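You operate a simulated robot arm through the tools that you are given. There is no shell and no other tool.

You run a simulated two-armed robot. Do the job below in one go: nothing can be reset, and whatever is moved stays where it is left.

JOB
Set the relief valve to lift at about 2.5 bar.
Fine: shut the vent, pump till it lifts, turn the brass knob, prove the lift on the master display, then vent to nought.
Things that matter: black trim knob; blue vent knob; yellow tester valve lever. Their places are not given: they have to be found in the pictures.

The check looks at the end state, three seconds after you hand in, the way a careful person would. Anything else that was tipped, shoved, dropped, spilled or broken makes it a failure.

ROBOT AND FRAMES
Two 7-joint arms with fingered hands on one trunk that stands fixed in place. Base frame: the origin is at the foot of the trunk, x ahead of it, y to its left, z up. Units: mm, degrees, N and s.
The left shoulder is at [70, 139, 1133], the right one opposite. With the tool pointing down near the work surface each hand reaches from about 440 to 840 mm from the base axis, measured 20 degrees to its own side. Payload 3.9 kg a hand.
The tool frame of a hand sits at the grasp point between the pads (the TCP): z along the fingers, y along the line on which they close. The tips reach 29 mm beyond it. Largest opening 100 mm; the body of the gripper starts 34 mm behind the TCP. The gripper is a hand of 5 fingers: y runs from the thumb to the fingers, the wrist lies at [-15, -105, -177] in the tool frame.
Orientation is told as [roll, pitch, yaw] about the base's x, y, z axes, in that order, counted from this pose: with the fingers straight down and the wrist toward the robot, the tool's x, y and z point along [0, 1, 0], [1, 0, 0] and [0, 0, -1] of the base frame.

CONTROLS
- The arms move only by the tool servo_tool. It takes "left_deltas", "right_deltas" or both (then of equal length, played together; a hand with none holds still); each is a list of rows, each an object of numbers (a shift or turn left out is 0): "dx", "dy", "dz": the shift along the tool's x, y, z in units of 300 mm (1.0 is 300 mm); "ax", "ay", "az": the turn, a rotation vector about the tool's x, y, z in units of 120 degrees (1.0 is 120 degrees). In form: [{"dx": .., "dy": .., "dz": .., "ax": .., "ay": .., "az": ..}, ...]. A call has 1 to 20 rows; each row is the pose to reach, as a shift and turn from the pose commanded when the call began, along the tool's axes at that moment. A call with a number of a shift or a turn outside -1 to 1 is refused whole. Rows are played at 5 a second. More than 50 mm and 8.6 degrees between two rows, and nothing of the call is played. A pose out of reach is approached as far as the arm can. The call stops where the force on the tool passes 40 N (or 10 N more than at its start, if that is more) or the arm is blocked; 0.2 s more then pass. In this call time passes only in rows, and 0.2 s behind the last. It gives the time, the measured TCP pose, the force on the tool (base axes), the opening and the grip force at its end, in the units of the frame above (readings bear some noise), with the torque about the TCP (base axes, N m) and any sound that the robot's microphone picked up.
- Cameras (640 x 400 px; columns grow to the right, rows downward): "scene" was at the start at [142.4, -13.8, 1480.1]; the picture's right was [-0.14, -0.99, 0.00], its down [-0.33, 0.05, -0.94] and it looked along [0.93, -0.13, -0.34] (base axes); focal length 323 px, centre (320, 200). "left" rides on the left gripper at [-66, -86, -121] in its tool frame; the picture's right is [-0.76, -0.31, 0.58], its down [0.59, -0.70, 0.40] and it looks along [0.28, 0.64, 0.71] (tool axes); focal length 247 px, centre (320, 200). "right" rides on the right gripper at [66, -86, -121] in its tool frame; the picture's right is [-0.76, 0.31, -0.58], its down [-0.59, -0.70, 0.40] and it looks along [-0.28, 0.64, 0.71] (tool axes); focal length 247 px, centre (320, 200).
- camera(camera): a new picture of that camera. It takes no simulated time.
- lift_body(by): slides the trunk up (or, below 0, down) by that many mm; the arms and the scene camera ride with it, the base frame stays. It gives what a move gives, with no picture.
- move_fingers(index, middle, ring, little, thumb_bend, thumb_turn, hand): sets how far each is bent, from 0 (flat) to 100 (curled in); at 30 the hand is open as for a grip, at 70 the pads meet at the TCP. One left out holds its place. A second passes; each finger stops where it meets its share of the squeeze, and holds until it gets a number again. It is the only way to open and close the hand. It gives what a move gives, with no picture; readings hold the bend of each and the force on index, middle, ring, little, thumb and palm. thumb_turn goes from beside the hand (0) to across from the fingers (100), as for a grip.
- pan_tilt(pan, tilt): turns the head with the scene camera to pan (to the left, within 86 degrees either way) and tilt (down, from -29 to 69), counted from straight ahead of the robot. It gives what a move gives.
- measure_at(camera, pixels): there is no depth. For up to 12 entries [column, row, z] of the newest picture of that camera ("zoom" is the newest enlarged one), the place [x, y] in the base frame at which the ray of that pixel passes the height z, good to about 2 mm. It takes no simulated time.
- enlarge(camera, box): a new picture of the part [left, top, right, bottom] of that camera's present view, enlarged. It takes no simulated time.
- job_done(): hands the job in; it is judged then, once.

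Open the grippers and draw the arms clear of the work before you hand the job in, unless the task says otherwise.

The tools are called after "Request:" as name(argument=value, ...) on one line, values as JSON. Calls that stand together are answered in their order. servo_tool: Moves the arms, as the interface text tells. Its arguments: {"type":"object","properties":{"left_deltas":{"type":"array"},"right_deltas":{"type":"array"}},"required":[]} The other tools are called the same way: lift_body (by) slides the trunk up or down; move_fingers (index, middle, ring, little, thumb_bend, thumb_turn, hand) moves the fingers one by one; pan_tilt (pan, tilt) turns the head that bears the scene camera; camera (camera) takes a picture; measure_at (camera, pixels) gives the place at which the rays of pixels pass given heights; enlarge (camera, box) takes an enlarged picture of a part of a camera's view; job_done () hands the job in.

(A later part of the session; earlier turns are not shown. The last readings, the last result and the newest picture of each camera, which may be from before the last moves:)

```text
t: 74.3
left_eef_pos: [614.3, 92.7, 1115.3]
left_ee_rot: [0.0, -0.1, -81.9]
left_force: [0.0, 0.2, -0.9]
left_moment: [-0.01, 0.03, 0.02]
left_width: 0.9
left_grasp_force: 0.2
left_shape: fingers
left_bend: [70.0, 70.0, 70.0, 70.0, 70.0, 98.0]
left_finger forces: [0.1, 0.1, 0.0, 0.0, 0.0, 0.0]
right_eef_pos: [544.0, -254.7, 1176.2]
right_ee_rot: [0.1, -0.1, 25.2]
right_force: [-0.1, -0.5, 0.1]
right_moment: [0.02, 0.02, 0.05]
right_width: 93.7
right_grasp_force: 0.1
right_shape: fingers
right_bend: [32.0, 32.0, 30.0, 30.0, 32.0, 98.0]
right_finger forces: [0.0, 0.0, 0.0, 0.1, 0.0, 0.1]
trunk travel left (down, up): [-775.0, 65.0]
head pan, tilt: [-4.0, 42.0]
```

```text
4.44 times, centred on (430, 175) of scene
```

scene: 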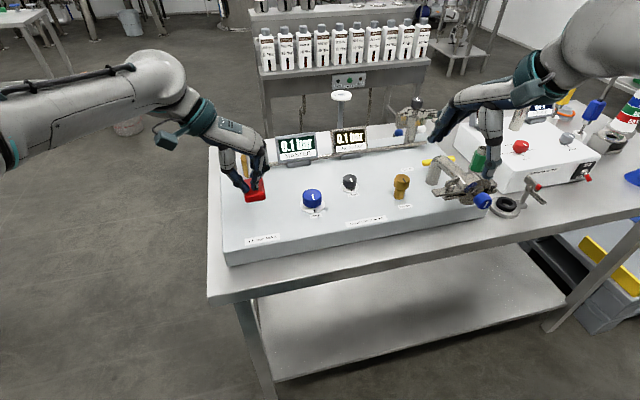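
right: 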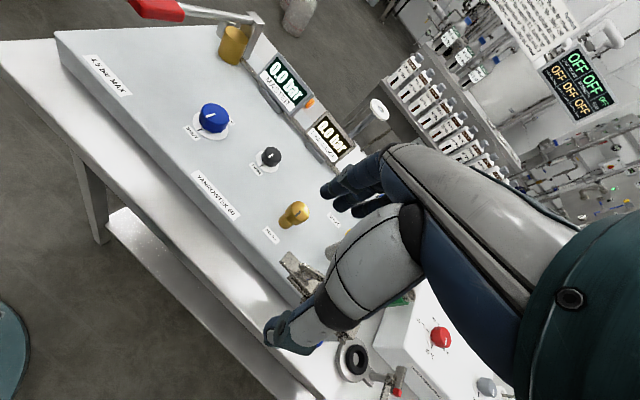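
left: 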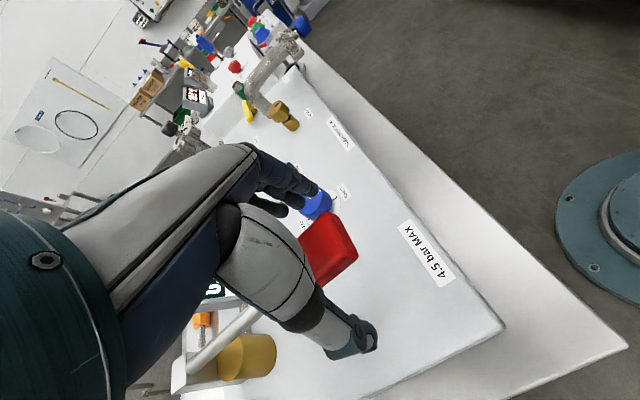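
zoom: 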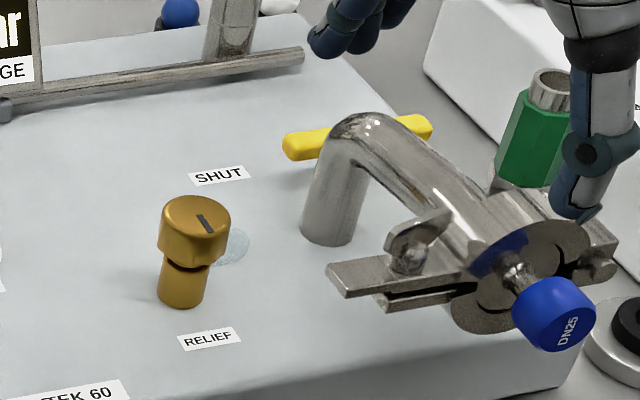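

A wet patch has shown beside the brass relief, so it lifted at about 2.0 bar on the master. Now I locate the brass knob precisely with the right camera.

Request:
enlarge(camera="right", box=[240, 170, 360, 270])

Request:
camera(camera="right")

Request:
enlarge(camera="scene", box=[380, 160, 430, 210])

```text
4.00 times, centred on (300, 220) of right
```

zoom: 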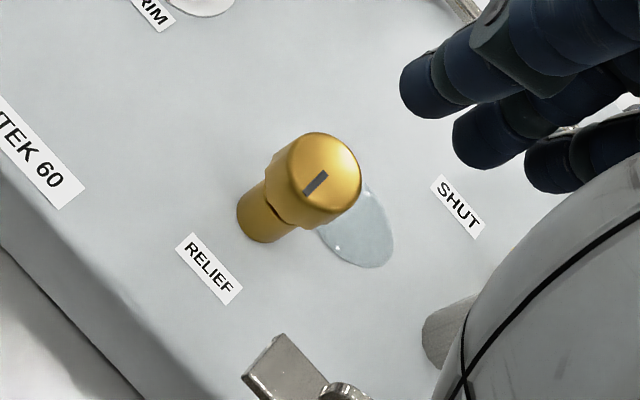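

```text
taken
```

right: 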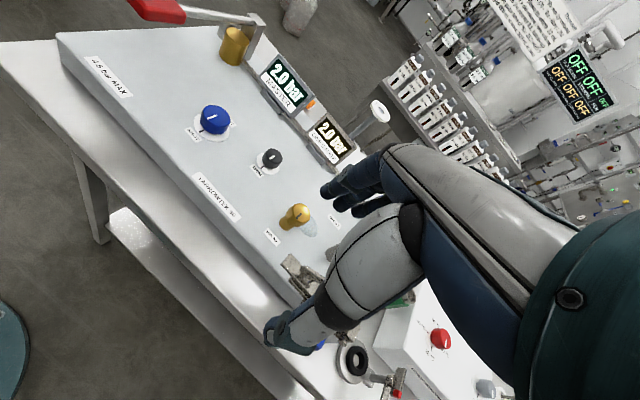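

```text
8.00 times, centred on (405, 185) of scene
```

zoom: 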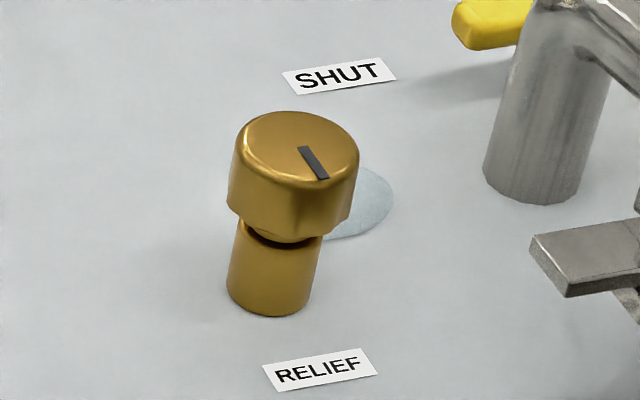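

I measure the brass knob's top centre in both views.

Request:
measure_at(camera="right", pixels=[[301, 213, 1000], [301, 213, 1005], [301, 213, 1010], [301, 213, 1015], [286, 224.5, 960]])

Request:
measure_at(camera="scene", pixels=[[402.1, 178.5, 1000], [402.1, 178.5, 1005], [402.1, 178.5, 1010], [402.1, 178.5, 1015], [399, 197.5, 960]])

```text
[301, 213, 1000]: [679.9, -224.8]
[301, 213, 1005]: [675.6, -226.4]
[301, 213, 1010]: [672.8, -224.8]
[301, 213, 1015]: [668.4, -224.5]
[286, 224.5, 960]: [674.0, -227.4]
```

```text
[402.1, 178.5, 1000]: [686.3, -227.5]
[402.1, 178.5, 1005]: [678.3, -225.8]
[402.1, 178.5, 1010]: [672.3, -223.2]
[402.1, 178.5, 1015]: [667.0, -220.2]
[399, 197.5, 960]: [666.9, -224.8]
```

Brass knob axis ≈ (673,-225), top 1010. I check the nearby pipe post and clamp wing positions so that the open hand won't touch them.

Request:
measure_at(camera="scene", pixels=[[425.5, 180.6, 960], [438.3, 182.9, 960], [431.8, 191.2, 990], [431.8, 191.2, 1010], [431.8, 191.2, 1030], [432.3, 176, 1000], [424, 165.5, 990]])

Request:
measure_at(camera="right", pixels=[[290.75, 253.75, 990], [290.75, 253.75, 1010], [290.75, 253.75, 1030], [281.25, 263.75, 990], [281.25, 263.75, 1010], [281.25, 263.75, 1030]])

Request:
camera(camera="left")

Request:
enlarge(camera="left", box=[200, 0, 360, 170])

```text
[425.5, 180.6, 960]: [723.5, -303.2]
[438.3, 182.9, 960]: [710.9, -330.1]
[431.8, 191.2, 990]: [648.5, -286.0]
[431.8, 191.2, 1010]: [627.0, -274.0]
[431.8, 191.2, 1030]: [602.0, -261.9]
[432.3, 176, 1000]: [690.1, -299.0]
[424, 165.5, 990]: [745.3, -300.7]
```

```text
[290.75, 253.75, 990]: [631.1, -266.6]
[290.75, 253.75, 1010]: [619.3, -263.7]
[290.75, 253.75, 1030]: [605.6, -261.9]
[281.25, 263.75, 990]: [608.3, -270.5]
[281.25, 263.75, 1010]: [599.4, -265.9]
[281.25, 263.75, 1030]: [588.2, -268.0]
```

```text
taken
```

left: 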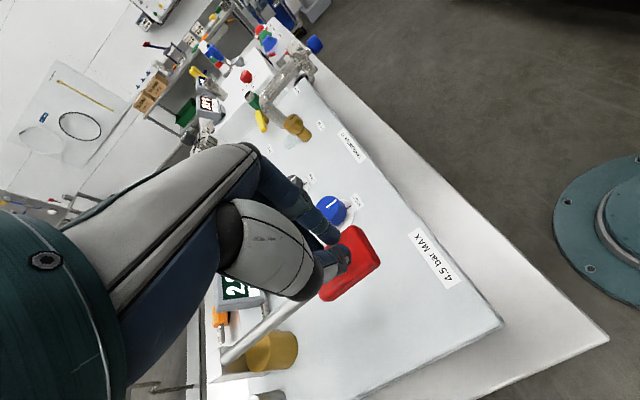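

```text
2.35 times, centred on (280, 85) of left
```

zoom: 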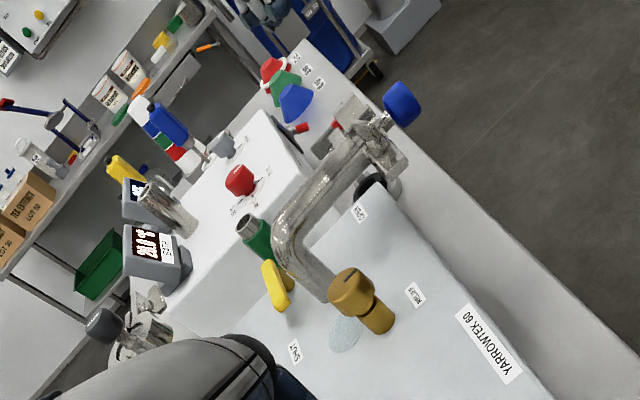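

The clamp wing tip sits at about (604,-262,1030) and the pipe post at (717,-317); the brass knob is approachable with a partly closed hand. I pre-shape the right fingers and move above the brass knob at yaw ≈ 35°.

Request:
move_fingers(hand="right", index=42, middle=42, ring=35, little=35, thumb_bend=42)

Request:
servo_tool(right_deltas=[{"dx": -0.0186, "dy": 0.0864, "dz": 0.02, "az": -0.0166}, {"dx": -0.0372, "dy": 0.1728, "dz": 0.05, "az": -0.0332}, {"dx": -0.0558, "dy": 0.2592, "dz": 0.1, "az": -0.05}, {"dx": -0.0744, "dy": 0.3456, "dz": 0.16, "az": -0.0664}, {"dx": -0.093, "dy": 0.432, "dz": 0.217, "az": -0.083}])

Request:
camera(camera="right")

Request:
camera(camera="scene")

Request:
enlarge(camera="scene", box=[360, 110, 500, 220])

```text
t: 75.3
left_eef_pos: [614.5, 92.8, 1114.8]
left_ee_rot: [0.0, 0.0, -81.8]
left_force: [-0.1, -0.3, -0.5]
left_moment: [0.01, 0.02, -0.03]
left_width: 1.2
left_grasp_force: 0.0
left_shape: fingers
left_bend: [70.0, 70.0, 70.0, 70.0, 70.0, 98.0]
left_finger forces: [0.1, 0.0, 0.0, 0.1, 0.0, 0.1]
right_eef_pos: [543.8, -255.0, 1175.5]
right_ee_rot: [0.1, -0.2, 25.1]
right_force: [0.5, -0.2, -0.3]
right_moment: [0.0, 0.02, -0.02]
right_width: 70.2
right_grasp_force: 0.1
right_shape: fingers
right_bend: [42.0, 42.0, 35.0, 35.0, 42.0, 98.0]
right_finger forces: [0.0, 0.0, 0.0, 0.0, 0.0, 0.0]
trunk travel left (down, up): [-775.0, 65.0]
head pan, tilt: [-4.0, 42.0]
```

```text
t: 76.5
left_eef_pos: [616.8, 92.7, 1115.2]
left_ee_rot: [0.0, 0.0, -81.9]
left_force: [-0.2, 0.8, -0.3]
left_moment: [0.0, 0.0, 0.01]
left_width: 1.1
left_grasp_force: 0.1
left_shape: fingers
left_bend: [70.0, 70.0, 70.0, 70.0, 70.0, 98.0]
left_finger forces: [0.0, 0.1, 0.1, 0.0, 0.0, 0.1]
right_eef_pos: [674.6, -219.3, 1111.2]
right_ee_rot: [0.1, -0.1, 35.2]
right_force: [0.8, 0.1, -0.1]
right_moment: [0.04, 0.01, 0.04]
right_width: 70.0
right_grasp_force: 0.1
right_shape: fingers
right_bend: [42.0, 42.0, 35.0, 35.0, 42.0, 98.0]
right_finger forces: [0.1, 0.0, 0.0, 0.0, 0.0, 0.0]
trunk travel left (down, up): [-775.0, 65.0]
head pan, tilt: [-4.0, 42.0]
```

```text
taken
```

right: 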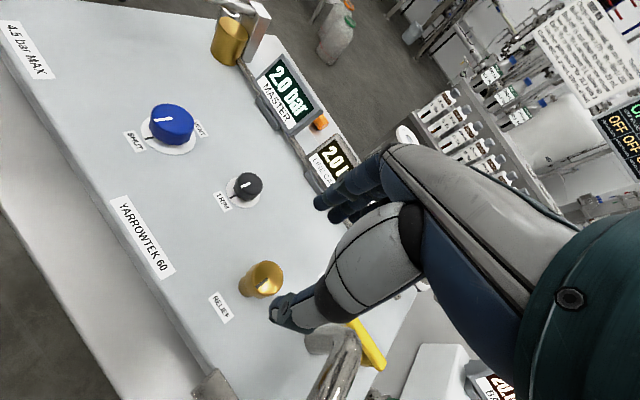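

```text
taken
```

scene: 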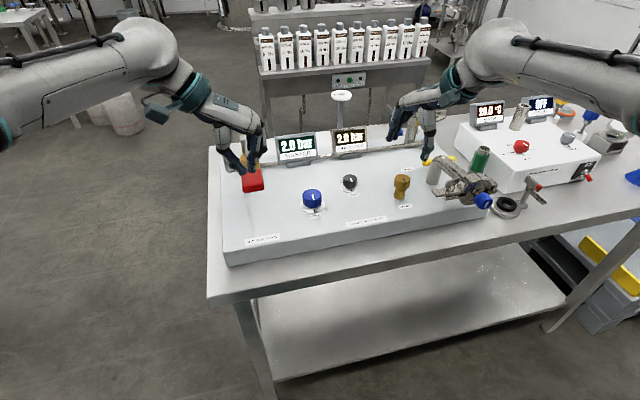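

```text
3.64 times, centred on (430, 165) of scene
```

zoom: 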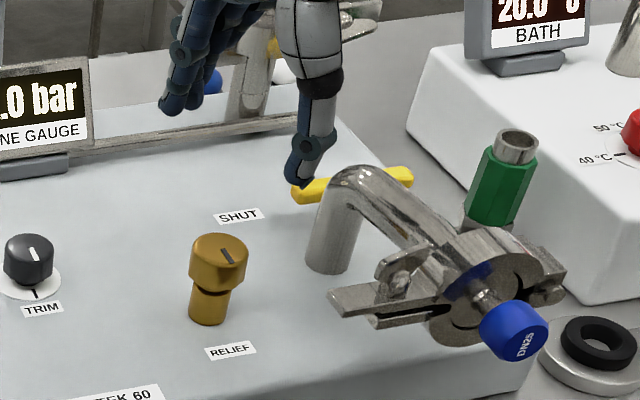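

The wet patch has faded. I refine the brass knob's position from this nearer right view.

Request:
enlarge(camera="right", box=[200, 230, 330, 400])

Request:
measure_at(camera="right", pixels=[[266, 276, 1005], [266, 276, 1010], [252, 288, 962], [335, 345, 1040], [210, 385, 1030]])

```text
2.35 times, centred on (265, 315) of right
```

zoom: 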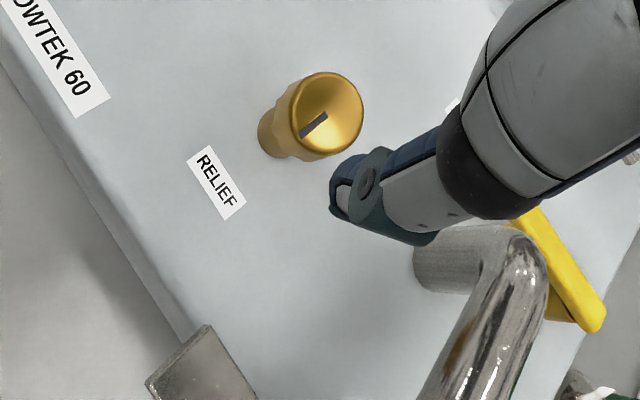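

```text
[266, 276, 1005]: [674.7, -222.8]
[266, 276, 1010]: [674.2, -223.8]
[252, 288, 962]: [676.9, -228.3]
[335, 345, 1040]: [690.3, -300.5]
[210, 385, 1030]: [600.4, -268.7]
```

Brass axis ≈ (675,-226). I shift laterally and descend around it to z≈1003.

Request:
servo_tool(right_deltas=[{"dx": -0.0177, "dy": -0.0108, "dz": 0.05}, {"dx": -0.0177, "dy": -0.0108, "dz": 0.12}, {"dx": -0.0177, "dy": -0.0108, "dz": 0.19}, {"dx": -0.0177, "dy": -0.0108, "dz": 0.25}, {"dx": -0.0177, "dy": -0.0108, "dz": 0.3}, {"dx": -0.0177, "dy": -0.0108, "dz": 0.34}, {"dx": -0.0177, "dy": -0.0108, "dz": 0.358}])

Request:
enlarge(camera="right", box=[240, 170, 400, 300])

Request:
camera(camera="right")

Request:
enlarge(camera="scene", box=[360, 110, 500, 220])

Request:
enlarge(camera="left", box=[220, 40, 360, 170])

```text
t: 78.1
left_eef_pos: [615.8, 92.7, 1115.6]
left_ee_rot: [-0.1, 0.0, -81.9]
left_force: [-0.5, -0.7, 0.6]
left_moment: [0.0, 0.0, -0.01]
left_width: 1.3
left_grasp_force: 0.1
left_shape: fingers
left_bend: [70.0, 70.0, 70.0, 70.0, 70.0, 98.0]
left_finger forces: [0.0, 0.1, 0.1, 0.1, 0.0, 0.0]
right_eef_pos: [670.7, -228.2, 1000.8]
right_ee_rot: [0.1, -0.1, 35.2]
right_force: [0.0, -0.4, -0.5]
right_moment: [-0.02, 0.03, 0.03]
right_width: 70.3
right_grasp_force: 0.1
right_shape: fingers
right_bend: [42.0, 42.0, 35.0, 35.0, 42.0, 98.0]
right_finger forces: [0.1, 0.0, 0.0, 0.0, 0.0, 0.1]
trunk travel left (down, up): [-775.0, 65.0]
head pan, tilt: [-4.0, 42.0]
```

```text
3.08 times, centred on (320, 235) of right
```

zoom: 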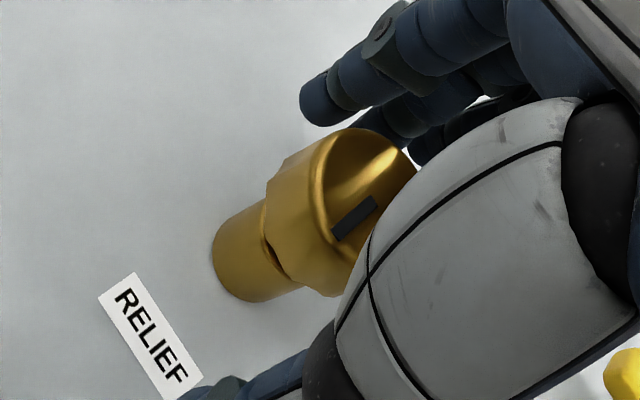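

```text
taken
```

right: 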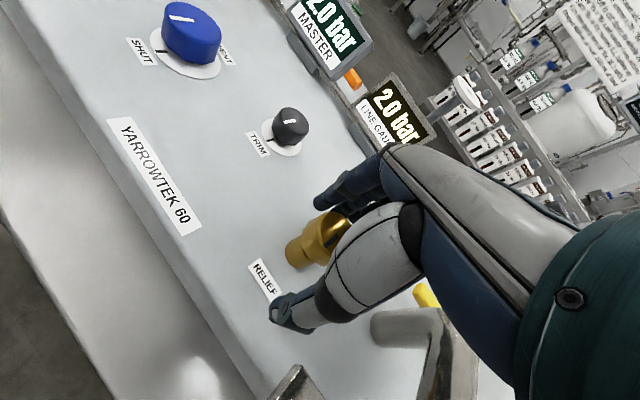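

```text
3.64 times, centred on (430, 165) of scene
```

zoom: 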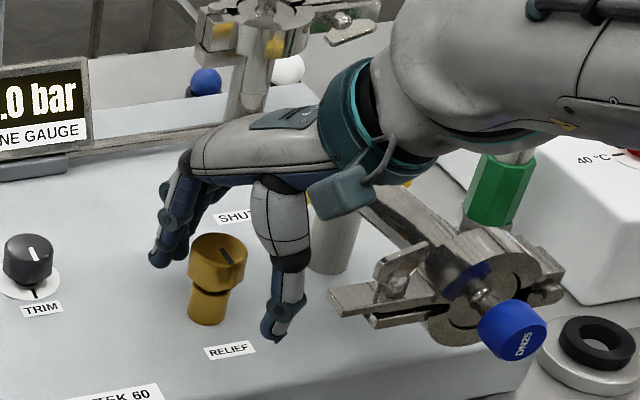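

```text
3.08 times, centred on (290, 105) of left
```

zoom: 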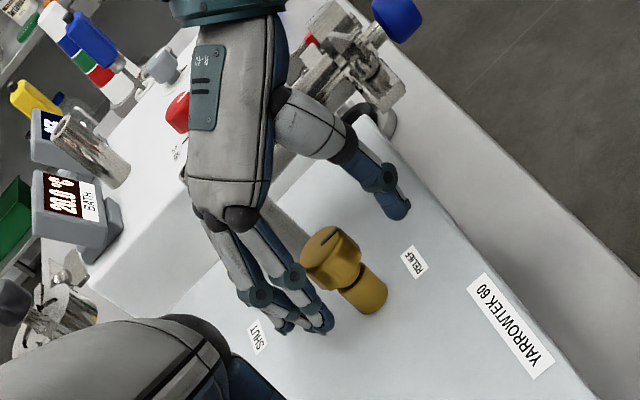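

The hand straddles the brass knob, clear of the clamp wing. I centre by 4 mm and close index, middle and thumb.

Request:
servo_tool(right_deltas=[{"dy": 0.014, "dz": -0.008}])

Request:
move_fingers(hand="right", index=70, middle=70, thumb_bend=70)

Request:
enlarge(camera="right", box=[240, 170, 400, 300])

Request:
enlarge(camera="left", box=[220, 40, 360, 170])

```text
t: 78.5
left_eef_pos: [614.4, 92.6, 1114.5]
left_ee_rot: [0.1, 0.0, -81.9]
left_force: [-0.5, -0.4, -0.2]
left_moment: [-0.02, -0.01, 0.01]
left_width: 1.2
left_grasp_force: 0.0
left_shape: fingers
left_bend: [70.0, 70.0, 70.0, 70.0, 70.0, 98.0]
left_finger forces: [0.0, 0.1, 0.0, 0.1, 0.1, 0.0]
right_eef_pos: [675.2, -224.2, 1004.5]
right_ee_rot: [0.1, -0.1, 35.2]
right_force: [0.6, -0.1, 0.2]
right_moment: [0.0, -0.01, 0.0]
right_width: 70.1
right_grasp_force: 0.1
right_shape: fingers
right_bend: [42.0, 42.0, 35.0, 35.0, 42.0, 98.0]
right_finger forces: [0.1, 0.0, 0.0, 0.1, 0.0, 0.0]
trunk travel left (down, up): [-775.0, 65.0]
head pan, tilt: [-4.0, 42.0]
```

```text
t: 79.5
left_eef_pos: [616.0, 94.0, 1113.3]
left_ee_rot: [-0.1, -0.1, -81.9]
left_force: [0.1, 0.6, 0.2]
left_moment: [-0.03, 0.03, 0.04]
left_width: 1.1
left_grasp_force: 0.0
left_shape: fingers
left_bend: [70.0, 70.0, 70.0, 70.0, 70.0, 98.0]
left_finger forces: [0.0, 0.0, 0.0, 0.1, 0.0, 0.0]
right_eef_pos: [676.3, -224.1, 1004.1]
right_ee_rot: [0.1, -0.1, 35.3]
right_force: [9.1, 6.2, 0.5]
right_moment: [0.09, -0.15, 0.04]
right_width: 23.6
right_grasp_force: 10.3
right_shape: fingers
right_bend: [60.0, 63.0, 35.0, 35.0, 65.0, 97.0]
right_finger forces: [8.8, 7.1, 0.1, 0.0, 5.0, 0.0]
trunk travel left (down, up): [-775.0, 65.0]
head pan, tilt: [-4.0, 42.0]
```

```text
3.08 times, centred on (320, 235) of right
```

zoom: 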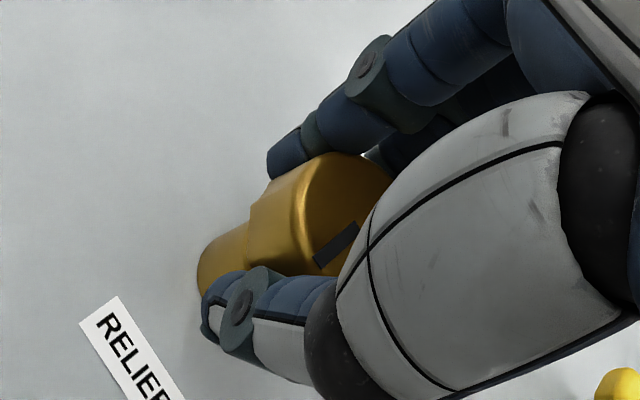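

```text
3.08 times, centred on (290, 105) of left
```

zoom: 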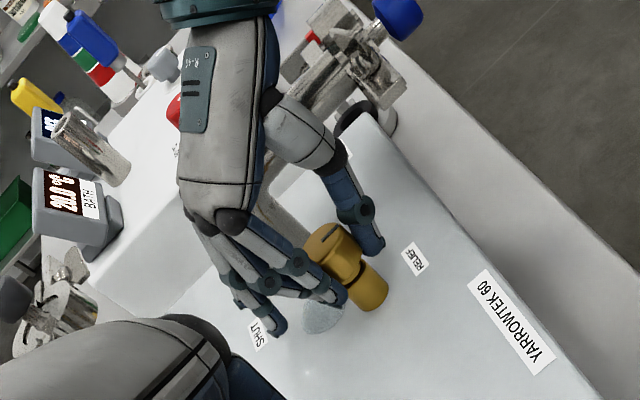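

The wet patch reappeared as I gripped — the knob may have shifted slightly. I check the displays.

Request:
enlarge(camera="scene", box=[240, 110, 440, 220])

```text
3.20 times, centred on (340, 165) of scene
```

zoom: 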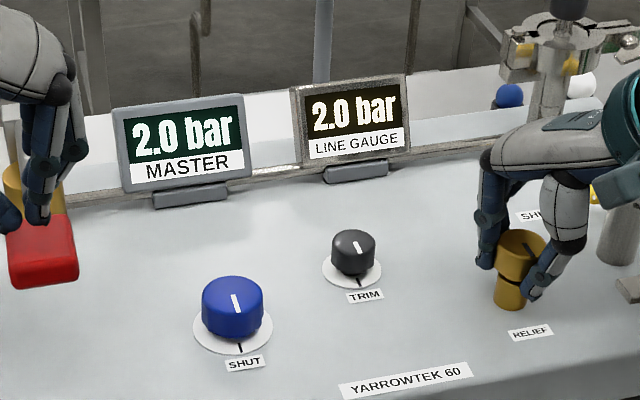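

Still 2.0 bar. I turn the brass knob clockwise by 25° (normally raises the lift), watching torque.

Request:
servo_tool(right_deltas=[{"az": 0.035}, {"az": 0.07}, {"az": 0.105}, {"az": 0.14}, {"az": 0.175}, {"az": 0.21}])

Request:
enlarge(camera="scene", box=[240, 110, 440, 220])

Request:
enlarge(camera="right", box=[240, 170, 400, 300])

Request:
enlarge(camera="left", box=[220, 40, 360, 170])

```text
t: 80.9
left_eef_pos: [617.6, 95.0, 1115.1]
left_ee_rot: [-0.1, -0.1, -81.9]
left_force: [0.3, 0.4, 0.2]
left_moment: [-0.01, 0.01, -0.02]
left_width: 1.0
left_grasp_force: 0.0
left_shape: fingers
left_bend: [70.0, 70.0, 70.0, 70.0, 70.0, 98.0]
left_finger forces: [0.1, 0.0, 0.0, 0.0, 0.0, 0.1]
right_eef_pos: [677.2, -224.3, 1004.0]
right_ee_rot: [0.0, -0.1, 9.9]
right_force: [9.3, 6.5, 2.4]
right_moment: [0.14, -0.17, 0.07]
right_width: 23.9
right_grasp_force: 10.6
right_shape: fingers
right_bend: [59.0, 63.0, 35.0, 35.0, 66.0, 96.0]
right_finger forces: [11.2, 5.4, 0.0, 0.0, 5.2, 0.0]
trunk travel left (down, up): [-775.0, 65.0]
head pan, tilt: [-4.0, 42.0]
```

```text
3.20 times, centred on (340, 165) of scene
```

zoom: 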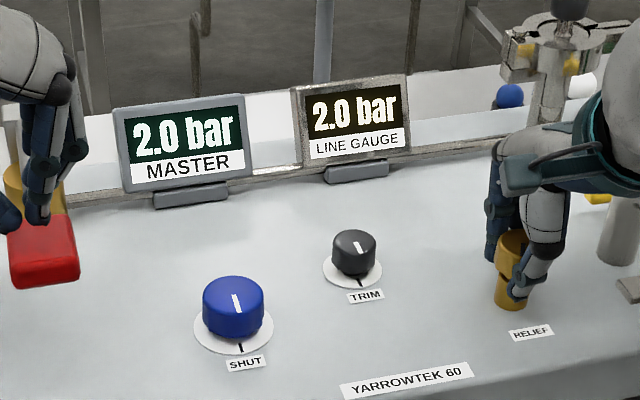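

```text
3.08 times, centred on (320, 235) of right
```

zoom: 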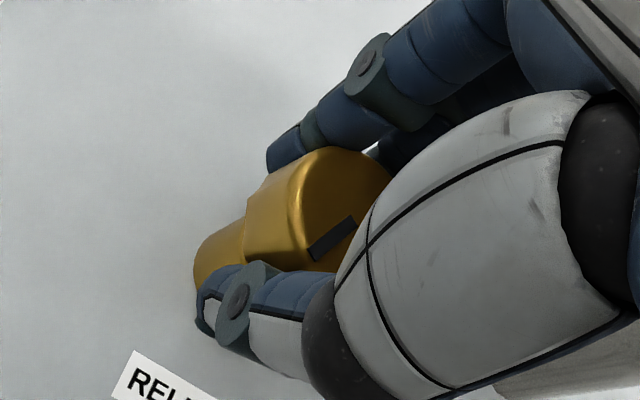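

```text
3.08 times, centred on (290, 105) of left
```

zoom: 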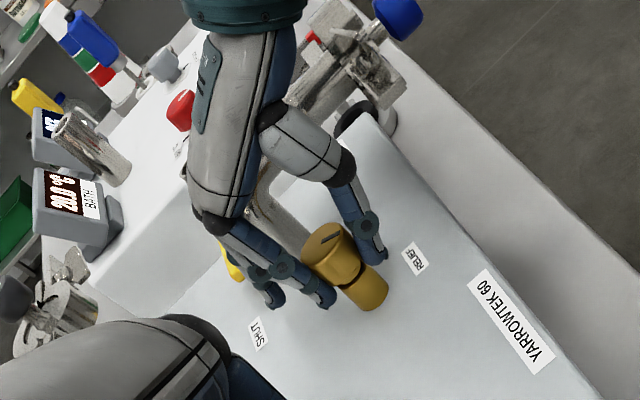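

The knob turned with the hand and the wet patch stopped, so clockwise raises the set point. Holding the knob, I pump a stroke in parts to find the new lift pressure.

Request:
servo_tool(left_deltas=[{"dz": 0.06}, {"dz": 0.11}, {"dz": 0.15}, {"dz": 0.19}])

Request:
enlarge(camera="scene", box=[240, 110, 440, 220])

Request:
servo_tool(left_deltas=[{"dz": 0.04}, {"dz": 0.07}, {"dz": 0.1}])

Request:
enlarge(camera="scene", box=[240, 110, 440, 220])

Request:
enlarge(camera="left", box=[220, 40, 360, 170])

```text
t: 81.9
left_eef_pos: [613.7, 94.0, 1057.6]
left_ee_rot: [0.0, -0.1, -81.9]
left_force: [0.3, -1.1, 3.7]
left_moment: [0.0, -0.1, -0.02]
left_width: 0.9
left_grasp_force: 1.9
left_shape: fingers
left_bend: [70.0, 70.0, 70.0, 70.0, 70.0, 97.0]
left_finger forces: [0.0, 2.9, 0.0, 0.1, 1.2, 0.0]
right_eef_pos: [676.3, -225.8, 1003.2]
right_ee_rot: [0.1, -0.1, 10.0]
right_force: [12.1, 8.4, 2.8]
right_moment: [0.13, -0.2, 0.05]
right_width: 23.6
right_grasp_force: 11.5
right_shape: fingers
right_bend: [59.0, 63.0, 35.0, 35.0, 66.0, 96.0]
right_finger forces: [11.9, 6.5, 0.1, 0.1, 4.9, 0.0]
trunk travel left (down, up): [-775.0, 65.0]
head pan, tilt: [-4.0, 42.0]
```

```text
3.20 times, centred on (340, 165) of scene
```

zoom: 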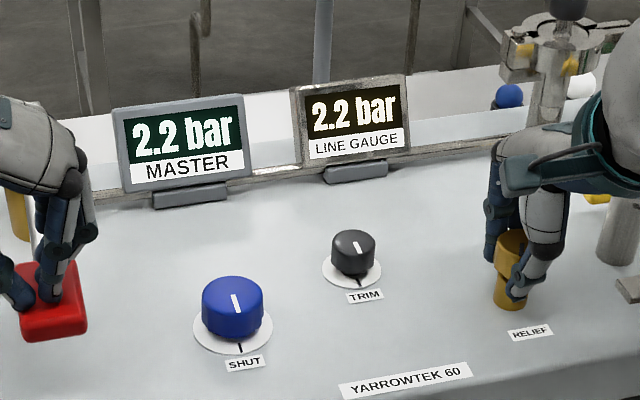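

```text
t: 82.7
left_eef_pos: [614.0, 94.1, 1027.9]
left_ee_rot: [0.0, -0.1, -81.9]
left_force: [0.3, -0.4, 7.7]
left_moment: [0.0, -0.22, -0.02]
left_width: 1.3
left_grasp_force: 3.4
left_shape: fingers
left_bend: [70.0, 71.0, 71.0, 70.0, 70.0, 97.0]
left_finger forces: [0.0, 2.3, 4.9, 0.0, 0.1, 0.1]
right_eef_pos: [676.3, -224.8, 1003.6]
right_ee_rot: [0.1, 0.0, 10.1]
right_force: [14.0, 7.3, 2.4]
right_moment: [0.15, -0.25, 0.06]
right_width: 23.9
right_grasp_force: 12.2
right_shape: fingers
right_bend: [59.0, 63.0, 35.0, 35.0, 66.0, 96.0]
right_finger forces: [12.2, 7.0, 0.0, 0.0, 4.9, 0.0]
trunk travel left (down, up): [-775.0, 65.0]
head pan, tilt: [-4.0, 42.0]
```

```text
3.20 times, centred on (340, 165) of scene
```

zoom: 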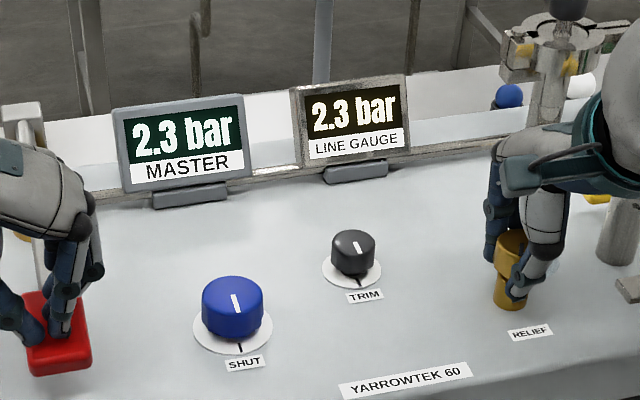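

```text
3.08 times, centred on (290, 105) of left
```

zoom: 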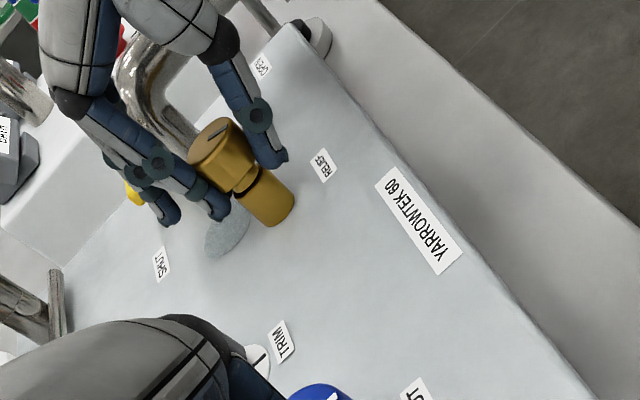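

At the stroke's end the master shows 2.3 bar with the wet patch back: it now lifts at ~2.3. I release the pump, then regrip the brass knob at yaw 35° to turn it further.

Request:
servo_tool(left_deltas=[{"dz": -0.07}, {"dz": -0.14}, {"dz": -0.21}, {"dz": -0.29}])

Request:
enlarge(camera="scene", box=[240, 110, 440, 220])

Request:
move_fingers(hand="right", index=42, middle=42, thumb_bend=42)

Request:
servo_tool(right_deltas=[{"az": -0.05}, {"az": -0.1}, {"az": -0.15}, {"az": -0.2}])

Request:
enlarge(camera="right", box=[240, 170, 400, 300])

```text
t: 83.7
left_eef_pos: [614.2, 94.2, 1112.6]
left_ee_rot: [-0.1, -0.1, -82.0]
left_force: [-0.4, -0.4, 1.0]
left_moment: [0.03, 0.0, -0.02]
left_width: 1.0
left_grasp_force: 0.1
left_shape: fingers
left_bend: [70.0, 70.0, 70.0, 70.0, 70.0, 98.0]
left_finger forces: [0.1, 0.0, 0.1, 0.0, 0.0, 0.0]
right_eef_pos: [677.7, -225.7, 1004.0]
right_ee_rot: [0.0, 0.0, 10.0]
right_force: [10.3, 6.1, 5.2]
right_moment: [0.12, -0.2, 0.01]
right_width: 23.7
right_grasp_force: 11.0
right_shape: fingers
right_bend: [59.0, 63.0, 35.0, 35.0, 66.0, 96.0]
right_finger forces: [10.6, 5.8, 0.1, 0.1, 5.4, 0.0]
trunk travel left (down, up): [-775.0, 65.0]
head pan, tilt: [-4.0, 42.0]
```

```text
3.20 times, centred on (340, 165) of scene
```

zoom: 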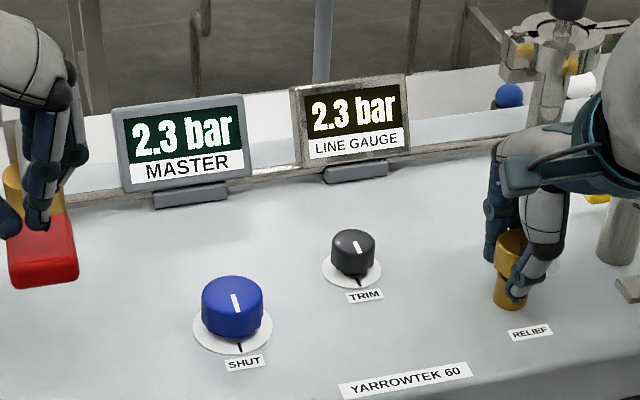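

```text
t: 84.7
left_eef_pos: [612.7, 91.7, 1114.0]
left_ee_rot: [-0.1, 0.0, -82.0]
left_force: [0.6, 0.5, 0.3]
left_moment: [0.0, -0.01, -0.04]
left_width: 1.1
left_grasp_force: 0.0
left_shape: fingers
left_bend: [70.0, 70.0, 70.0, 70.0, 70.0, 98.0]
left_finger forces: [0.1, 0.0, 0.0, 0.0, 0.1, 0.1]
right_eef_pos: [676.5, -226.1, 1003.3]
right_ee_rot: [0.1, 0.0, 10.1]
right_force: [-0.6, -0.7, 0.2]
right_moment: [-0.01, 0.01, 0.0]
right_width: 69.7
right_grasp_force: 0.0
right_shape: fingers
right_bend: [42.0, 42.0, 35.0, 35.0, 42.0, 97.0]
right_finger forces: [0.0, 0.1, 0.0, 0.1, 0.0, 0.1]
trunk travel left (down, up): [-775.0, 65.0]
head pan, tilt: [-4.0, 42.0]
```

```text
t: 85.7
left_eef_pos: [613.6, 91.9, 1113.2]
left_ee_rot: [0.0, 0.0, -81.9]
left_force: [0.9, -0.6, 0.0]
left_moment: [-0.03, 0.04, 0.02]
left_width: 0.9
left_grasp_force: 0.1
left_shape: fingers
left_bend: [70.0, 70.0, 70.0, 70.0, 70.0, 98.0]
left_finger forces: [0.0, 0.0, 0.0, 0.1, 0.0, 0.0]
right_eef_pos: [675.5, -227.7, 1003.7]
right_ee_rot: [0.1, -0.1, 34.2]
right_force: [0.4, 0.7, 0.3]
right_moment: [0.01, 0.03, -0.04]
right_width: 69.5
right_grasp_force: 0.1
right_shape: fingers
right_bend: [42.0, 42.0, 35.0, 35.0, 42.0, 98.0]
right_finger forces: [0.1, 0.1, 0.0, 0.0, 0.1, 0.0]
trunk travel left (down, up): [-775.0, 65.0]
head pan, tilt: [-4.0, 42.0]
```

```text
3.08 times, centred on (320, 235) of right
```

zoom: 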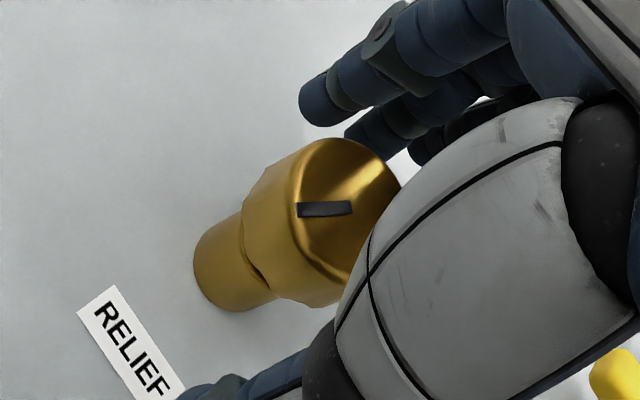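

The pointer clearly moved round with the turn. I regrip and turn a further 17° clockwise.

Request:
move_fingers(hand="right", index=70, middle=70, thumb_bend=70)

Request:
enlarge(camera="right", box=[240, 170, 400, 300])

Request:
servo_tool(right_deltas=[{"az": 0.035}, {"az": 0.07}, {"az": 0.105}, {"az": 0.142}])

Request:
enlarge(camera="scene", box=[240, 110, 440, 220])

Request:
enlarge(camera="right", box=[240, 170, 400, 300])

```text
t: 86.7
left_eef_pos: [615.0, 93.3, 1111.6]
left_ee_rot: [-0.1, -0.1, -82.0]
left_force: [0.2, -0.2, 0.0]
left_moment: [-0.01, -0.03, 0.02]
left_width: 0.9
left_grasp_force: 0.1
left_shape: fingers
left_bend: [70.0, 70.0, 70.0, 70.0, 70.0, 98.0]
left_finger forces: [0.0, 0.0, 0.0, 0.0, 0.0, 0.0]
right_eef_pos: [677.2, -225.1, 1005.4]
right_ee_rot: [0.2, -0.1, 34.0]
right_force: [9.0, 6.3, 0.6]
right_moment: [0.1, -0.09, 0.05]
right_width: 24.9
right_grasp_force: 10.1
right_shape: fingers
right_bend: [59.0, 63.0, 35.0, 35.0, 65.0, 97.0]
right_finger forces: [8.9, 6.4, 0.0, 0.1, 5.1, 0.0]
trunk travel left (down, up): [-775.0, 65.0]
head pan, tilt: [-4.0, 42.0]
```

```text
3.08 times, centred on (320, 235) of right
```

zoom: 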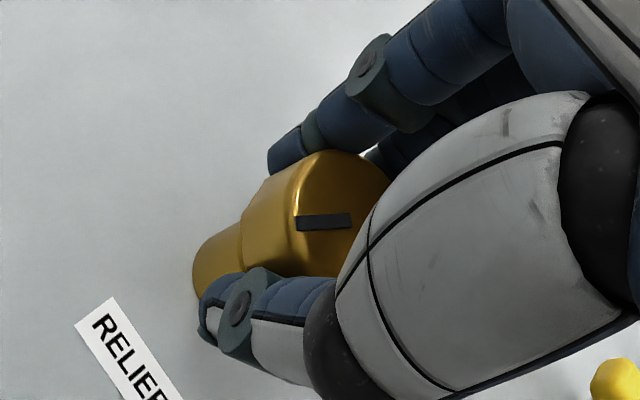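

```text
t: 87.7
left_eef_pos: [615.2, 94.3, 1112.7]
left_ee_rot: [0.0, -0.1, -81.9]
left_force: [0.2, 0.0, -0.3]
left_moment: [0.0, 0.05, -0.04]
left_width: 0.9
left_grasp_force: 0.0
left_shape: fingers
left_bend: [70.0, 70.0, 70.0, 70.0, 70.0, 98.0]
left_finger forces: [0.0, 0.1, 0.1, 0.0, 0.1, 0.0]
right_eef_pos: [677.4, -223.7, 1004.5]
right_ee_rot: [0.2, 0.0, 16.8]
right_force: [10.2, 6.0, 3.5]
right_moment: [0.14, -0.18, 0.08]
right_width: 24.7
right_grasp_force: 10.3
right_shape: fingers
right_bend: [59.0, 63.0, 35.0, 35.0, 65.0, 97.0]
right_finger forces: [10.0, 5.9, 0.0, 0.0, 5.2, 0.1]
trunk travel left (down, up): [-775.0, 65.0]
head pan, tilt: [-4.0, 42.0]
```

```text
3.20 times, centred on (340, 165) of scene
```

zoom: 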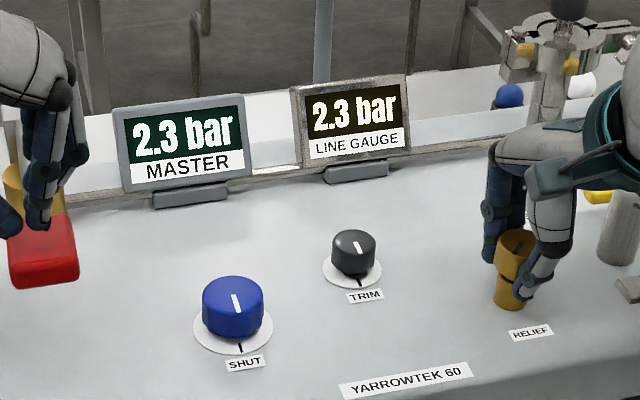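

```text
3.08 times, centred on (320, 235) of right
```

zoom: 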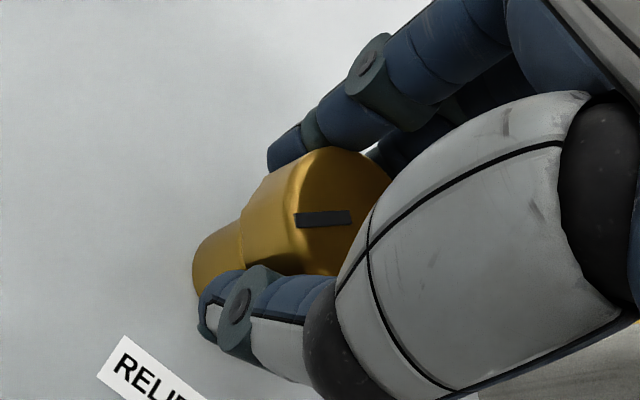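

Turned 17° further. I release the knob and pump in parts to read the lift.

Request:
move_fingers(hand="right", index=42, middle=42, thumb_bend=42)

Request:
servo_tool(left_deltas=[{"dz": 0.06}, {"dz": 0.11}, {"dz": 0.15}, {"dz": 0.19}])

Request:
enlarge(camera="scene", box=[240, 110, 440, 220])

Request:
enlarge(camera="left", box=[200, 40, 340, 170])

Request:
servo_tool(left_deltas=[{"dz": 0.03}, {"dz": 0.05}])

Request:
enlarge(camera="scene", box=[240, 110, 440, 220])

Request:
servo_tool(left_deltas=[{"dz": 0.03}, {"dz": 0.05}])

Request:
enlarge(camera="scene", box=[240, 110, 440, 220])

Request:
enlarge(camera="left", box=[180, 20, 340, 170])

```text
t: 88.7
left_eef_pos: [613.1, 92.7, 1113.8]
left_ee_rot: [0.0, 0.1, -81.9]
left_force: [-0.4, -0.2, 0.1]
left_moment: [-0.01, 0.0, 0.01]
left_width: 1.2
left_grasp_force: 0.1
left_shape: fingers
left_bend: [70.0, 70.0, 70.0, 70.0, 70.0, 98.0]
left_finger forces: [0.0, 0.0, 0.0, 0.0, 0.0, 0.0]
right_eef_pos: [674.6, -226.1, 1005.3]
right_ee_rot: [0.2, -0.1, 16.8]
right_force: [-0.1, 0.2, 0.2]
right_moment: [-0.03, 0.03, 0.02]
right_width: 69.8
right_grasp_force: 0.0
right_shape: fingers
right_bend: [42.0, 42.0, 35.0, 35.0, 42.0, 97.0]
right_finger forces: [0.1, 0.0, 0.1, 0.0, 0.0, 0.1]
trunk travel left (down, up): [-775.0, 65.0]
head pan, tilt: [-4.0, 42.0]
```

```text
t: 89.7
left_eef_pos: [614.9, 94.2, 1058.1]
left_ee_rot: [0.2, -0.1, -81.9]
left_force: [-0.4, -1.8, 5.5]
left_moment: [-0.02, -0.05, -0.04]
left_width: 0.3
left_grasp_force: 2.1
left_shape: fingers
left_bend: [70.0, 70.0, 70.0, 70.0, 70.0, 97.0]
left_finger forces: [0.0, 3.5, 0.0, 0.0, 0.9, 0.0]
right_eef_pos: [674.9, -226.0, 1004.7]
right_ee_rot: [0.1, -0.2, 16.8]
right_force: [0.3, -1.0, -0.1]
right_moment: [-0.02, 0.03, 0.03]
right_width: 69.4
right_grasp_force: 0.1
right_shape: fingers
right_bend: [42.0, 42.0, 35.0, 35.0, 42.0, 97.0]
right_finger forces: [0.0, 0.0, 0.0, 0.0, 0.0, 0.0]
trunk travel left (down, up): [-775.0, 65.0]
head pan, tilt: [-4.0, 42.0]
```

```text
3.20 times, centred on (340, 165) of scene
```

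zoom: 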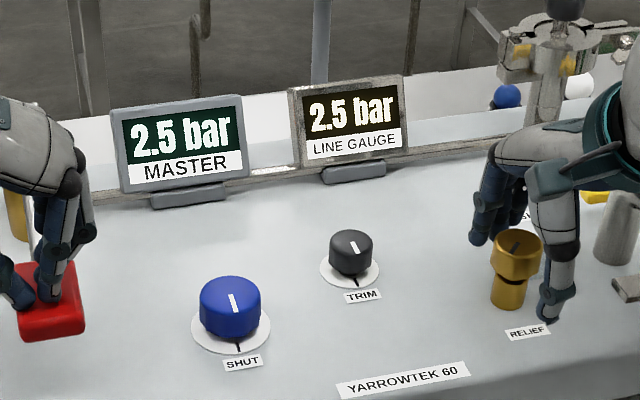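

```text
3.08 times, centred on (270, 105) of left
```

zoom: 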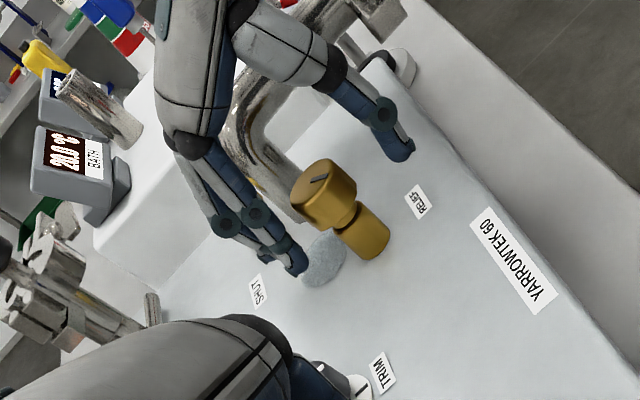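

```text
t: 90.3
left_eef_pos: [614.5, 93.9, 1045.4]
left_ee_rot: [0.0, 0.0, -81.8]
left_force: [0.0, -0.9, 5.6]
left_moment: [-0.08, -0.08, -0.01]
left_width: 1.2
left_grasp_force: 2.9
left_shape: fingers
left_bend: [70.0, 71.0, 70.0, 70.0, 70.0, 98.0]
left_finger forces: [0.0, 5.8, 0.0, 0.0, 0.0, 0.0]
right_eef_pos: [676.2, -226.9, 1003.7]
right_ee_rot: [0.1, -0.1, 16.9]
right_force: [0.4, 0.3, -0.2]
right_moment: [0.03, 0.01, -0.02]
right_width: 69.5
right_grasp_force: 0.0
right_shape: fingers
right_bend: [42.0, 42.0, 35.0, 35.0, 42.0, 97.0]
right_finger forces: [0.1, 0.1, 0.0, 0.0, 0.1, 0.0]
trunk travel left (down, up): [-775.0, 65.0]
head pan, tilt: [-4.0, 42.0]
```

```text
3.20 times, centred on (340, 165) of scene
```

zoom: 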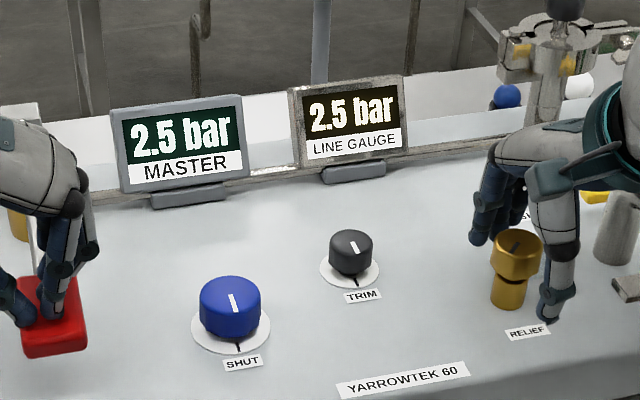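

```text
t: 90.9
left_eef_pos: [614.5, 91.4, 1030.0]
left_ee_rot: [0.1, -0.1, -81.9]
left_force: [1.4, -0.5, 7.5]
left_moment: [-0.01, -0.2, -0.03]
left_width: 1.0
left_grasp_force: 3.1
left_shape: fingers
left_bend: [70.0, 71.0, 70.0, 70.0, 70.0, 98.0]
left_finger forces: [0.0, 2.6, 4.3, 0.0, 0.0, 0.0]
right_eef_pos: [674.5, -225.5, 1005.5]
right_ee_rot: [0.2, 0.0, 16.8]
right_force: [0.0, -0.5, 1.0]
right_moment: [-0.01, -0.02, 0.03]
right_width: 69.5
right_grasp_force: 0.1
right_shape: fingers
right_bend: [42.0, 42.0, 35.0, 35.0, 42.0, 97.0]
right_finger forces: [0.0, 0.0, 0.0, 0.1, 0.0, 0.0]
trunk travel left (down, up): [-775.0, 65.0]
head pan, tilt: [-4.0, 42.0]
```

```text
3.20 times, centred on (340, 165) of scene
```

zoom: 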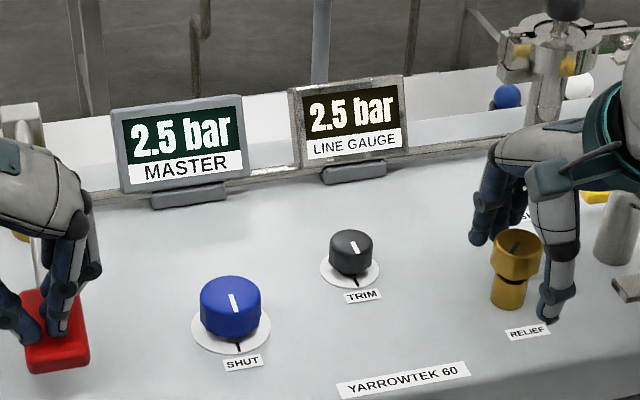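

```text
2.67 times, centred on (260, 95) of left
```

zoom: 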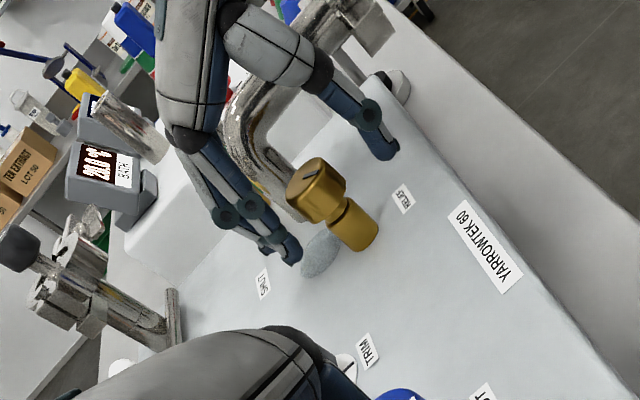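

The master stays pinned at 2.5 bar through the stroke with the valve discharging: it lifts at 2.5. I raise the left hand and lift the right hand clear, then re-check the display.

Request:
servo_tool(left_deltas=[{"dz": -0.07}, {"dz": -0.14}, {"dz": -0.21}, {"dz": -0.29}])

Request:
servo_tool(right_deltas=[{"dz": -0.06}, {"dz": -0.13}, {"dz": -0.22}, {"dz": -0.32}])

Request:
enlarge(camera="scene", box=[240, 110, 440, 220])

Request:
camera(camera="right")

```text
t: 91.9
left_eef_pos: [615.2, 94.3, 1116.4]
left_ee_rot: [0.0, 0.0, -81.9]
left_force: [1.0, -1.1, 0.0]
left_moment: [0.01, 0.06, -0.03]
left_width: 1.5
left_grasp_force: 0.0
left_shape: fingers
left_bend: [70.0, 70.0, 70.0, 70.0, 70.0, 98.0]
left_finger forces: [0.1, 0.0, 0.0, 0.0, 0.1, 0.0]
right_eef_pos: [676.6, -226.7, 1004.6]
right_ee_rot: [0.1, -0.1, 16.9]
right_force: [-0.3, -0.5, 0.1]
right_moment: [0.01, 0.0, -0.02]
right_width: 69.5
right_grasp_force: 0.0
right_shape: fingers
right_bend: [42.0, 42.0, 35.0, 35.0, 42.0, 97.0]
right_finger forces: [0.0, 0.0, 0.0, 0.0, 0.0, 0.0]
trunk travel left (down, up): [-775.0, 65.0]
head pan, tilt: [-4.0, 42.0]
```

```text
t: 92.9
left_eef_pos: [614.4, 94.2, 1118.0]
left_ee_rot: [0.1, -0.1, -82.0]
left_force: [0.5, 0.1, 0.7]
left_moment: [0.02, -0.01, -0.01]
left_width: 1.3
left_grasp_force: 0.0
left_shape: fingers
left_bend: [70.0, 70.0, 70.0, 70.0, 70.0, 98.0]
left_finger forces: [0.1, 0.0, 0.1, 0.0, 0.1, 0.0]
right_eef_pos: [674.2, -227.6, 1102.1]
right_ee_rot: [0.1, -0.2, 17.0]
right_force: [-0.6, -0.3, -0.3]
right_moment: [-0.03, 0.03, 0.0]
right_width: 69.7
right_grasp_force: 0.0
right_shape: fingers
right_bend: [42.0, 42.0, 35.0, 35.0, 42.0, 97.0]
right_finger forces: [0.0, 0.0, 0.0, 0.0, 0.0, 0.1]
trunk travel left (down, up): [-775.0, 65.0]
head pan, tilt: [-4.0, 42.0]
```

```text
3.20 times, centred on (340, 165) of scene
```

zoom: 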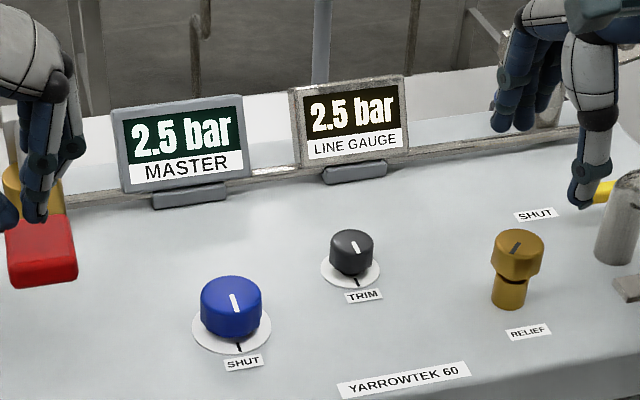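

```text
taken
```

right: 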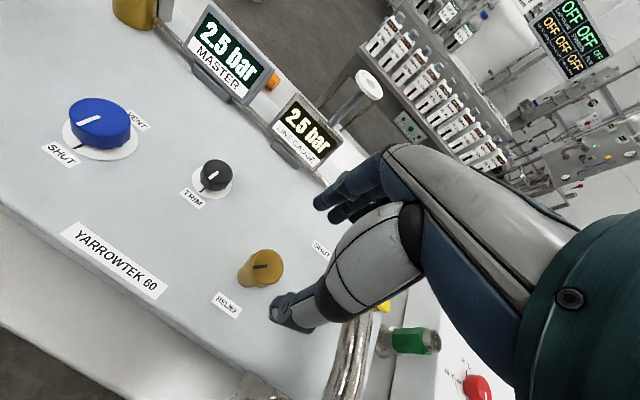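

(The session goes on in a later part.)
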